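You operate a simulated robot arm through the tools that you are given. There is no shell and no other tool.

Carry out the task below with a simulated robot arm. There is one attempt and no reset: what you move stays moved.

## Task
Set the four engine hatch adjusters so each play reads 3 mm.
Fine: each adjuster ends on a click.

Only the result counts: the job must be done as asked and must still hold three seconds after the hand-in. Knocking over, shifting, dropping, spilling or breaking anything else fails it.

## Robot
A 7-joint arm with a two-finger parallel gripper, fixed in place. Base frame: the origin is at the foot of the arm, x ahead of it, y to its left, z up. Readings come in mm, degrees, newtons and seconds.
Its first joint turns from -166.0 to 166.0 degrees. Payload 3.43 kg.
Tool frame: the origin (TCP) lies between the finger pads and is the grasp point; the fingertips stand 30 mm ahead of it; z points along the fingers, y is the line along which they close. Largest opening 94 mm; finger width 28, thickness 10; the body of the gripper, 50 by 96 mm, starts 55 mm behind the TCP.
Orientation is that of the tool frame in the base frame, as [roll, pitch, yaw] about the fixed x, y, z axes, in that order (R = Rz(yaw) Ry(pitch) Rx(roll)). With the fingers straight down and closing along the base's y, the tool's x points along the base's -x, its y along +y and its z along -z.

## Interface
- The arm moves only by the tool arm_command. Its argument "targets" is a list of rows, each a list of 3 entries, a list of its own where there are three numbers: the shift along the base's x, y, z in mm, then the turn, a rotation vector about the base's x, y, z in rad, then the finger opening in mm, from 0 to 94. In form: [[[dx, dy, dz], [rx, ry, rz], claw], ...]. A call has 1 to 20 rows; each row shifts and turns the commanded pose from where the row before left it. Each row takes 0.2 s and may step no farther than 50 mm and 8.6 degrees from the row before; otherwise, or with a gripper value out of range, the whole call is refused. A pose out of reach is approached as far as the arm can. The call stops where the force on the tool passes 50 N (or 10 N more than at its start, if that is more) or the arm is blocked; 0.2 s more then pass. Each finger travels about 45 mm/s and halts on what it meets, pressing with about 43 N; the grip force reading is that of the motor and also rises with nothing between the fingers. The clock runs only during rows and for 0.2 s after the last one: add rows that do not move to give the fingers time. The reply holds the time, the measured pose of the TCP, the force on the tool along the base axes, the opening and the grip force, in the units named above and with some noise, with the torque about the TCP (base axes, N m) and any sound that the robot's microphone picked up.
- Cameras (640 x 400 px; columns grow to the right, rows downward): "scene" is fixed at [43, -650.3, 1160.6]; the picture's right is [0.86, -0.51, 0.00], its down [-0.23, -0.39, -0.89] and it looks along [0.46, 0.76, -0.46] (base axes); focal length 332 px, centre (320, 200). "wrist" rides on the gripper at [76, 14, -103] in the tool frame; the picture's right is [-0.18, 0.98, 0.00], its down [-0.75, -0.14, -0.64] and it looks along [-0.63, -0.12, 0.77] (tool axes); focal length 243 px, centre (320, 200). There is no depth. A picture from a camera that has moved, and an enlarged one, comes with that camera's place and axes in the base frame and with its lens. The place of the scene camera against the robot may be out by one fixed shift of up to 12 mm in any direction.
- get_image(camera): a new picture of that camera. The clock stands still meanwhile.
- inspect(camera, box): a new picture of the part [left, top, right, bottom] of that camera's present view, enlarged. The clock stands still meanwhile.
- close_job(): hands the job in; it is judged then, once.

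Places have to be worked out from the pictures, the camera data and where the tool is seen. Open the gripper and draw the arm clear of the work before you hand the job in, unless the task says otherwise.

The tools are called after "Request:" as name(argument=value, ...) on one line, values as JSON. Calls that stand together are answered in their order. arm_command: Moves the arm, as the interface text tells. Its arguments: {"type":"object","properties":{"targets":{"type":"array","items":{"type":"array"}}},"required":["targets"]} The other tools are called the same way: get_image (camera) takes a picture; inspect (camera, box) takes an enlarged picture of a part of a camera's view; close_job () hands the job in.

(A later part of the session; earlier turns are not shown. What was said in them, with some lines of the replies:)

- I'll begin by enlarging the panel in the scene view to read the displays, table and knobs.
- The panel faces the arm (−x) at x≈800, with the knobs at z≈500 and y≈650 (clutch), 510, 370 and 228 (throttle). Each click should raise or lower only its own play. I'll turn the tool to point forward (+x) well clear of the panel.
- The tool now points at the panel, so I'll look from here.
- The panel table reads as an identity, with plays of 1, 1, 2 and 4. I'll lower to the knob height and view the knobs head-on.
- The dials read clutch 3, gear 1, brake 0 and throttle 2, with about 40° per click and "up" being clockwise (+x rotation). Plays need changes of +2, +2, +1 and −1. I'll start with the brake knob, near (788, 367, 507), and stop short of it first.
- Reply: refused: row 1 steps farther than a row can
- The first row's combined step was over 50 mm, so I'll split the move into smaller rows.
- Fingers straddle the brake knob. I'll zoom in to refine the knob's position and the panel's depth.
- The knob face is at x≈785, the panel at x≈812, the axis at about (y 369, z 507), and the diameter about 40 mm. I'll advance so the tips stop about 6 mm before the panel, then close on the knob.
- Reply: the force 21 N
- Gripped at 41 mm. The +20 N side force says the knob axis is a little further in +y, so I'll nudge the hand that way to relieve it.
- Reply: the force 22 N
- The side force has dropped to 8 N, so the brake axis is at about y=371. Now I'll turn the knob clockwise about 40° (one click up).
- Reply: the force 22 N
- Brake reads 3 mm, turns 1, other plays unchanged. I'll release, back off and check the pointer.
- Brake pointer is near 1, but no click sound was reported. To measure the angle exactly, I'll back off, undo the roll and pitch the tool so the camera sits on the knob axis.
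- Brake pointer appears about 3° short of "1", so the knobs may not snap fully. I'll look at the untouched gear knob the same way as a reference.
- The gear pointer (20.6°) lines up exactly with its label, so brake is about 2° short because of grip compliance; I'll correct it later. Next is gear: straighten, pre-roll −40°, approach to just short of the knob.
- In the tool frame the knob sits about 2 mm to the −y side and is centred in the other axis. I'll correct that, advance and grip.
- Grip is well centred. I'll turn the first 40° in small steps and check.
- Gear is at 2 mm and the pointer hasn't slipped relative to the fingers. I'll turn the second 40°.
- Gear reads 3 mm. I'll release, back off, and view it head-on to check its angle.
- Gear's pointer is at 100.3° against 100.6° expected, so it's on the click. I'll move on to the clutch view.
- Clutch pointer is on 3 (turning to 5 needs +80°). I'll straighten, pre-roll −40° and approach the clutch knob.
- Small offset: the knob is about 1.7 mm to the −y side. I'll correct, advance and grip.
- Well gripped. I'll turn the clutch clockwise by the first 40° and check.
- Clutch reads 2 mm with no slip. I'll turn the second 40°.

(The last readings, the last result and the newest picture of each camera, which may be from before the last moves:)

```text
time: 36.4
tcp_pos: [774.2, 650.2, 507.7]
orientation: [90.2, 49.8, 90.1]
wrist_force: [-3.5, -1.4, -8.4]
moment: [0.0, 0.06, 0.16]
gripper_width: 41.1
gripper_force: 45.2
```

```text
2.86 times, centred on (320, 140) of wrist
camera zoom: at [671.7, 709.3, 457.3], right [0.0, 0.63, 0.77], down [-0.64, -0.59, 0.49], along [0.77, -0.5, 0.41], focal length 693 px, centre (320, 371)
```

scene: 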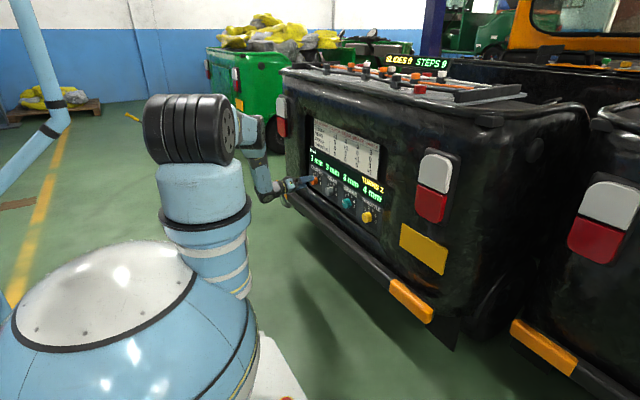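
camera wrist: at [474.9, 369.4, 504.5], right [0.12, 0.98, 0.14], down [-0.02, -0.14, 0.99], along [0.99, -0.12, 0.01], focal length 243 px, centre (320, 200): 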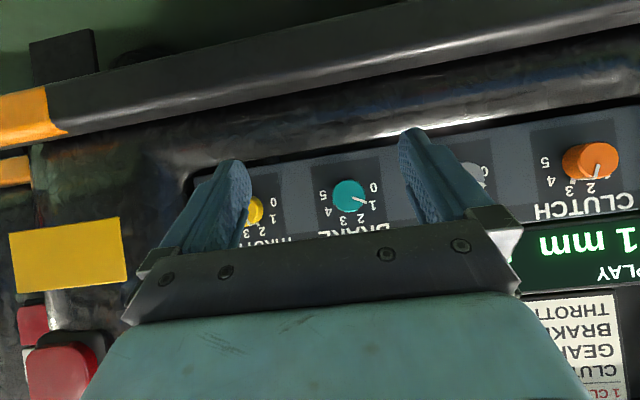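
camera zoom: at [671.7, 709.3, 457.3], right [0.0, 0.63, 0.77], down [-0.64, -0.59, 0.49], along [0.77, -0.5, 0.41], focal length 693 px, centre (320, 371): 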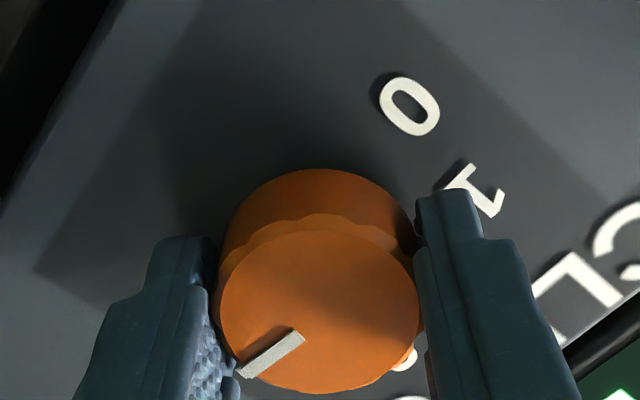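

Clutch reads 3 mm. I'll release, back off and check its angle head-on.

Request:
arm_command(targets=[[[0, 0, 0], [0, 0, 0], 90], [[0, 0, 0], [0, 0, 0], 90], [[0, 0, 0], [0, 0, 0], 90], [[0, 0, 0], [0, 0, 0], 90], [[-40, 0, 0], [0, 0, 0], 94], [[-30, 0, 0], [-0.14, 0, 0], 94], [[-30, 0, 0], [-0.14, 0, 0], 94], [[-30, -5, 0], [-0.14, 0, 0], 94], [[-30, -5, 0], [-0.14, 0, 0], 94], [[-10, -4, -3], [-0.138, 0, 0], 94], [[0, 0, -3], [0, 0.136, 0], 94], [[0, 0, 0], [0, 0.136, 0], 94], [[0, 0, 0], [0, 0.136, 0], 94], [[0, 0, 0], [0, 0.136, 0], 94], [[0, 0, 0], [0, 0.136, 0], 94], [[0, 0, 0], [0, 0, 0], 94]])

Request:
inspect(camera="wrist", box=[300, 170, 396, 230])

```text
time: 39.8
tcp_pos: [603.8, 636.3, 501.6]
orientation: [180.0, 50.9, 179.9]
wrist_force: [0.3, -0.1, -0.2]
moment: [-0.02, 0.02, 0.02]
gripper_width: 93.9
gripper_force: 0.1
```

```text
6.67 times, centred on (348, 200) of wrist
camera zoom: at [476.6, 649.5, 506.7], right [0.12, 0.98, 0.14], down [-0.02, -0.14, 0.99], along [0.99, -0.12, 0.01], focal length 1618 px, centre (133, 200)
```

zoom: 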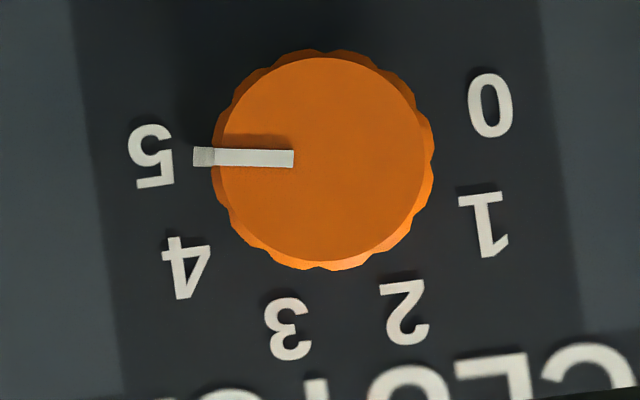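

Clutch pointer sits right on 5 (181.2° against 180.6° expected). I'll go back to the brake view to re-measure its small error.

Request:
arm_command(targets=[[[0, -47, 0], [0, 0, 0], 94], [[0, -47, 0], [0, 0, 0], 94], [[0, -47, 0], [0, 0, 0], 94], [[0, -47, 0], [0, 0, 0], 94], [[0, -47, 0], [0, 0, 0], 94], [[0, -46, 0], [0, 0, 0], 94], [[0, 0, 0], [0, 0, 0], 94], [[0, 0, 0], [0, 0, 0], 94]])

Request:
inspect(camera="wrist", box=[300, 170, 396, 230])

```text
time: 41.6
tcp_pos: [602.8, 355.6, 503.0]
orientation: [179.9, 50.9, 179.9]
wrist_force: [0.0, 1.0, -0.4]
moment: [-0.04, 0.02, 0.01]
gripper_width: 94.0
gripper_force: 0.0
```

```text
6.67 times, centred on (348, 200) of wrist
camera zoom: at [475.5, 368.6, 505.7], right [0.12, 0.98, 0.14], down [-0.02, -0.14, 0.99], along [0.99, -0.12, 0.01], focal length 1618 px, centre (133, 200)
```

zoom: 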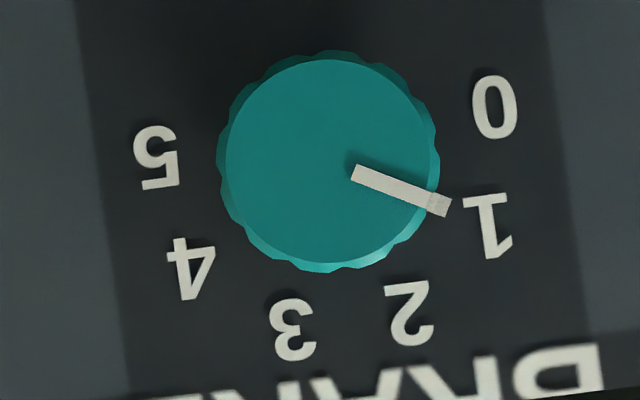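

This time the brake pointer measures about 20°. I'll zoom in further to pin it down.

Request:
inspect(camera="wrist", box=[330, 184, 378, 214])

```text
13.33 times, centred on (354, 199) of wrist
camera zoom: at [475.5, 368.6, 505.7], right [0.12, 0.98, 0.14], down [-0.02, -0.14, 0.99], along [0.99, -0.12, 0.01], focal length 3235 px, centre (-133, 213)
```

zoom: 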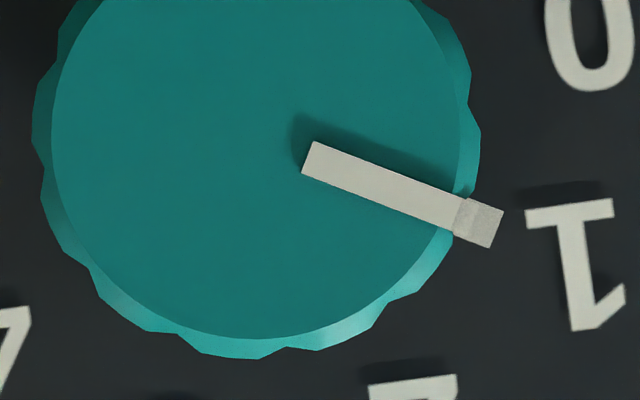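

At higher zoom the brake pointer is at 20.5°, matching gear's 20.6° reference, so brake is on its click. On to the throttle.

Request:
arm_command(targets=[[[0, -47, 0], [0, 0, 0], 94], [[0, -47, 0], [0, 0, 0], 94], [[0, -46.5, 0], [0, 0, 0], 94], [[0, 0, 0], [0, 0, 0], 94], [[0, 0, 0], [0, 0, 0], 94]])

Request:
inspect(camera="wrist", box=[300, 170, 396, 230])

```text
time: 42.8
tcp_pos: [605.9, 213.3, 503.1]
orientation: [179.9, 51.0, 179.9]
wrist_force: [0.5, -1.4, 0.2]
moment: [-0.01, 0.03, 0.01]
gripper_width: 94.1
gripper_force: 0.0
```

```text
6.67 times, centred on (348, 200) of wrist
camera zoom: at [477.6, 227.2, 506.2], right [0.12, 0.98, 0.14], down [-0.02, -0.14, 0.99], along [0.99, -0.12, 0.01], focal length 1618 px, centre (133, 200)
```

zoom: 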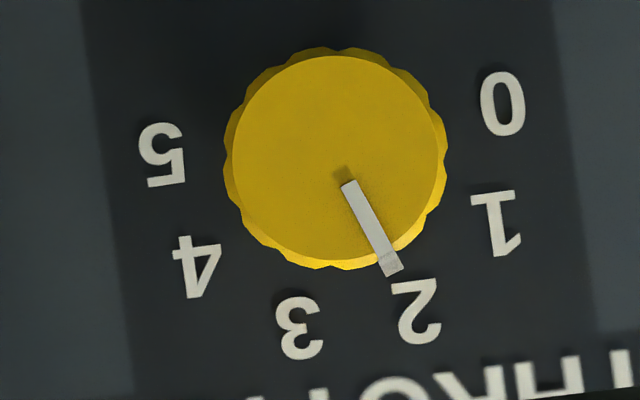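

Throttle is on 2 and needs −40°. I'll straighten the tool with no roll and approach to just short of it.

Request:
arm_command(targets=[[[20, 5, 2], [0, -0.136, 0], 94], [[20, 5, 2], [0, -0.136, 0], 94], [[20, 6, 2], [0, -0.136, 0], 94], [[20, 0, 0], [0, -0.136, 0], 94], [[20, 0, 0], [0, -0.136, 0], 94], [[20, 0, 0], [0, 0, 0], 94], [[16, 0, 0], [0, 0, 0], 94], [[0, 0, 0], [0, 0, 0], 94], [[0, 0, 0], [0, 0, 0], 94]])

Request:
inspect(camera="wrist", box=[240, 70, 400, 210])

```text
time: 44.8
tcp_pos: [739.9, 231.1, 511.1]
orientation: [128.2, 89.9, 128.2]
wrist_force: [0.7, -0.3, 0.6]
moment: [0.02, 0.01, 0.01]
gripper_width: 94.1
gripper_force: 0.0
```

```text
2.86 times, centred on (320, 140) of wrist
camera zoom: at [637.1, 244.4, 432.2], right [0.0, 0.98, 0.19], down [-0.64, -0.14, 0.75], along [0.77, -0.12, 0.63], focal length 693 px, centre (320, 371)
```

zoom: 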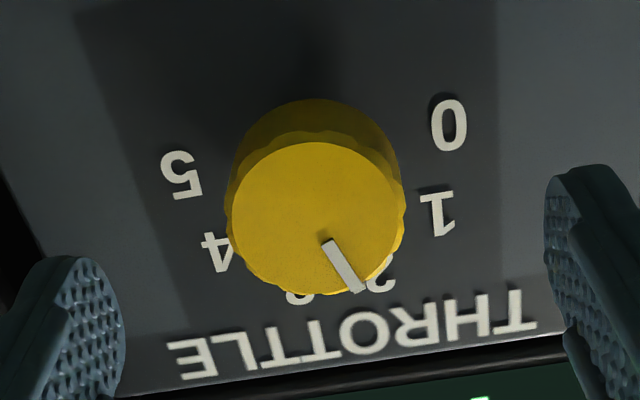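

Offset is about 1 mm in y and z. I'll correct, advance and grip.

Request:
arm_command(targets=[[[12, -1.2, -1.0], [0, 0, 0], 94], [[12, 0, 0], [0, 0, 0], 94], [[10, 0, 0], [0, 0, 0], 94], [[0, 0, 0], [0, 0, 0], 94], [[0, 0, 0], [0, 0, 0], 30], [[0, 0, 0], [0, 0, 0], 30], [[0, 0, 0], [0, 0, 0], 30], [[0, 0, 0], [0, 0, 0], 30], [[0, 0, 0], [0, 0, 0], 30]])

Request:
inspect(camera="wrist", box=[240, 70, 400, 210])

```text
time: 46.8
tcp_pos: [774.4, 229.8, 509.0]
orientation: [122.3, 89.9, 122.3]
wrist_force: [2.9, 10.0, -0.9]
moment: [0.02, 0.28, 0.04]
gripper_width: 41.7
gripper_force: 44.8
```

```text
2.86 times, centred on (320, 140) of wrist
camera zoom: at [672.2, 243.5, 430.4], right [0.0, 0.98, 0.19], down [-0.64, -0.14, 0.75], along [0.77, -0.12, 0.63], focal length 693 px, centre (320, 371)
```

zoom: 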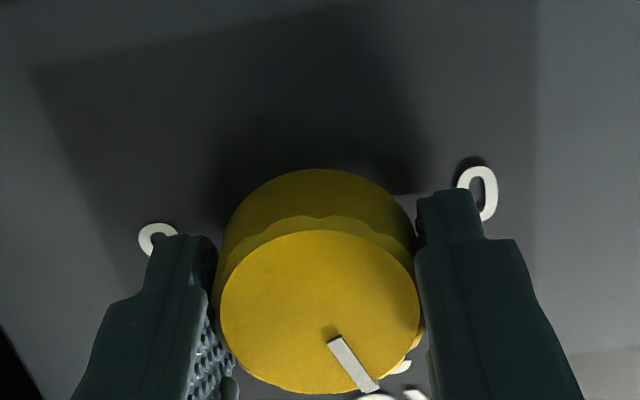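

Good grip. I'll turn the throttle counter-clockwise 40° (one click down).

Request:
arm_command(targets=[[[0, 0, 0], [-0.1, 0, 0], 30], [[0, 0, 0], [-0.1, 0, 0], 30], [[0, 0, 0], [-0.1, 0, 0], 30], [[0, 0, 0], [-0.1, 0, 0], 30], [[0, 0, 0], [-0.1, 0, 0], 30], [[0, 0, 0], [-0.1, 0, 0], 30], [[0, 0, 0], [-0.1, 0, 0], 30], [[0, 0, 0], [0, 0, 0], 30]])

Request:
inspect(camera="scene", box=[290, 130, 400, 230])

Request:
inspect(camera="wrist", box=[240, 70, 400, 210])

```text
time: 48.6
tcp_pos: [775.7, 231.3, 508.3]
orientation: [-89.8, 49.8, -89.8]
wrist_force: [18.0, 17.5, 8.2]
moment: [0.0, -0.17, 0.35]
gripper_width: 41.6
gripper_force: 45.3
```

```text
4.00 times, centred on (345, 180) of scene
camera zoom: at [43.0, -650.3, 1160.6], right [0.86, -0.51, 0.0], down [-0.23, -0.39, -0.89], along [0.46, 0.76, -0.46], focal length 1328 px, centre (220, 280)
```

zoom: 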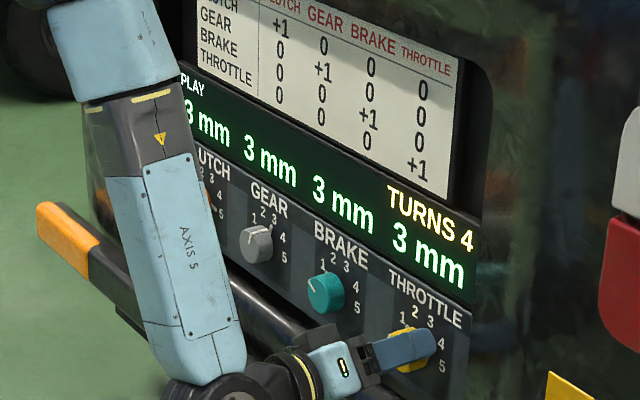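

```text
2.86 times, centred on (320, 140) of wrist
camera zoom: at [672.3, 191.2, 438.8], right [0.0, 0.87, -0.49], down [-0.64, 0.38, 0.67], along [0.77, 0.32, 0.56], focal length 693 px, centre (320, 371)
```

zoom: 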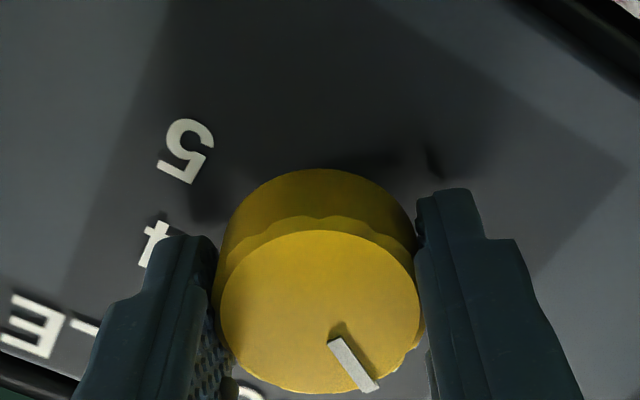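

All four plays show 3 mm. I'll release, back off and check the throttle angle head-on.

Request:
arm_command(targets=[[[0, 0, 0], [0, 0, 0], 90], [[0, 0, 0], [0, 0, 0], 90], [[0, 0, 0], [0, 0, 0], 90], [[0, 0, 0], [0, 0, 0], 90], [[-40, 0, 0], [0, 0, 0], 94], [[-30, 0, 0], [0.14, 0, 0], 94], [[-30, 0, 0], [0.14, 0, 0], 94], [[-30, -5, 0], [0.14, 0, 0], 94], [[-30, -5, 0], [0.14, 0, 0], 94], [[-10, -5, -3], [0.14, 0, 0], 94], [[0, 0, -3], [0, 0.136, 0], 94], [[0, 0, 0], [0, 0.136, 0], 94], [[0, 0, 0], [0, 0.136, 0], 94], [[0, 0, 0], [0, 0.136, 0], 94], [[0, 0, 0], [0, 0.136, 0], 94], [[0, 0, 0], [0, 0, 0], 94], [[0, 0, 0], [0, 0, 0], 94]])

Request:
inspect(camera="wrist", box=[300, 170, 396, 230])

Request:
inspect(camera="wrist", box=[330, 184, 378, 214])

Request:
inspect(camera="scene", box=[290, 130, 400, 230])

```text
time: 52.2
tcp_pos: [605.0, 215.3, 501.1]
orientation: [-180.0, 51.0, 179.9]
wrist_force: [-0.1, -0.2, 0.5]
moment: [-0.02, -0.02, 0.02]
gripper_width: 93.9
gripper_force: 0.1
```

```text
6.67 times, centred on (348, 200) of wrist
camera zoom: at [476.8, 228.1, 505.7], right [0.12, 0.98, 0.14], down [-0.02, -0.14, 0.99], along [0.99, -0.12, 0.01], focal length 1618 px, centre (133, 200)
```

zoom: 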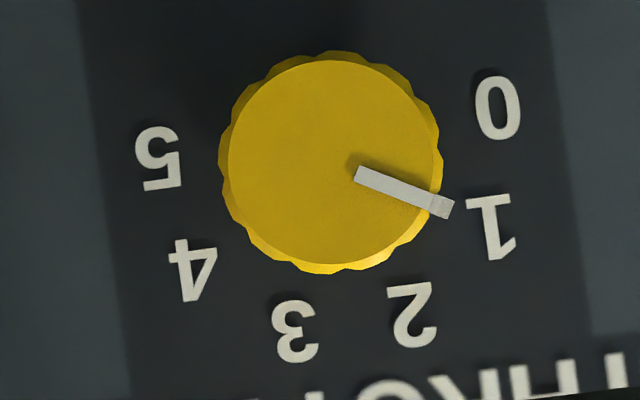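

```text
13.33 times, centred on (354, 199) of wrist
camera zoom: at [476.8, 228.1, 505.7], right [0.12, 0.98, 0.14], down [-0.02, -0.14, 0.99], along [0.99, -0.12, 0.01], focal length 3235 px, centre (-133, 213)
```

zoom: 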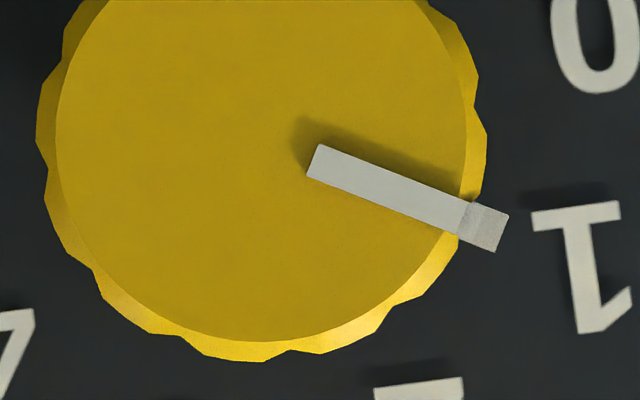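

```text
4.00 times, centred on (345, 180) of scene
camera zoom: at [43.0, -650.3, 1160.6], right [0.86, -0.51, 0.0], down [-0.23, -0.39, -0.89], along [0.46, 0.76, -0.46], focal length 1328 px, centre (220, 280)
```

zoom: 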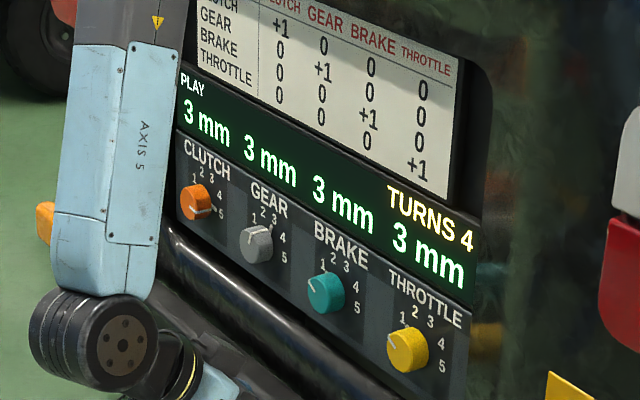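

The throttle is on its click at 21.2°, close to the 20.5–20.6° reference, and all plays read 3 mm. I'll draw the open hand further clear of the panel.

Request:
arm_command(targets=[[[-40, 0, 10], [0, 0, 0], 94], [[-40, 0, 20], [0, 0, 0], 94], [[-20, 0, 20], [0, 0, 0], 94], [[0, 0, 0], [0, 0, 0], 94], [[0, 0, 0], [0, 0, 0], 94]])

Request:
get_image(camera="scene")

Request:
inspect(camera="scene", box=[290, 130, 400, 230])

```text
time: 53.4
tcp_pos: [503.9, 215.2, 551.6]
orientation: [179.9, 50.9, 179.9]
wrist_force: [-0.1, 0.0, -0.4]
moment: [-0.02, 0.0, -0.02]
gripper_width: 93.9
gripper_force: 0.0
```

```text
taken
```

scene: 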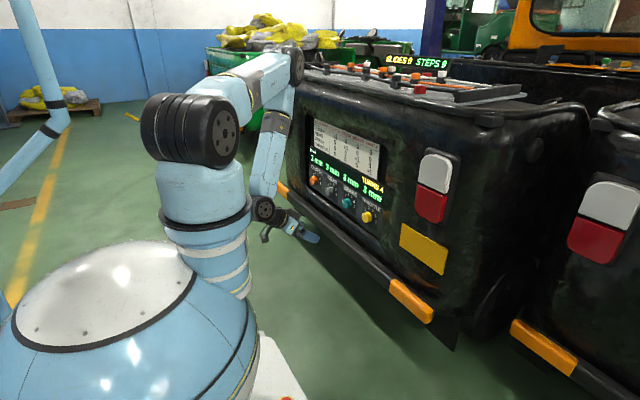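

```text
4.00 times, centred on (345, 180) of scene
camera zoom: at [43.0, -650.3, 1160.6], right [0.86, -0.51, 0.0], down [-0.23, -0.39, -0.89], along [0.46, 0.76, -0.46], focal length 1328 px, centre (220, 280)
```

zoom: 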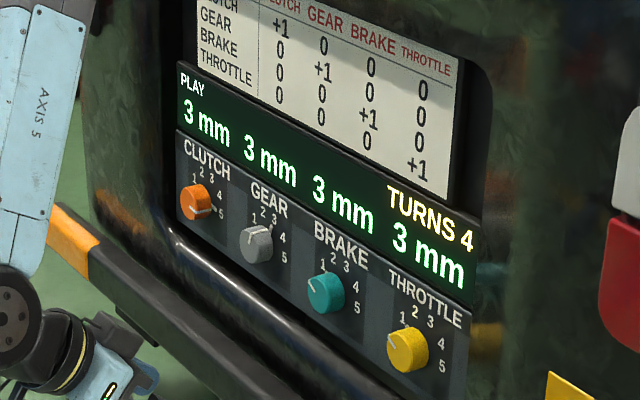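

All four plays read 3 mm, each knob points at its number, and the open hand is clear with nothing else disturbed. I'm handing in.

Request:
close_job()

```text
The job is handed in.
```

All four engine hatch adjusters now show a play of 3 mm, and I've handed the job in. I don't have the judge's result.

| Adjuster | Play before | Play after | Dial before | Dial after |
|---|---|---|---|---|
| Clutch | 1 mm | 3 mm | 3 | 5 |
| Gear | 1 mm | 3 mm | 1 | 3 |
| Brake | 2 mm | 3 mm | 0 | 1 |
| Throttle | 4 mm | 3 mm | 2 | 1 |

- **Clicks:** the microphone reported no click sounds, so I checked the clicks by sight instead. Viewed head-on, each pointer sits within about 1° of its number.
- **Hand-in state:** the hand was open and drawn clear of the panel. I saw nothing else moved, and the "SLIDES" and "STEPS" counters behind the panel looked unchanged.
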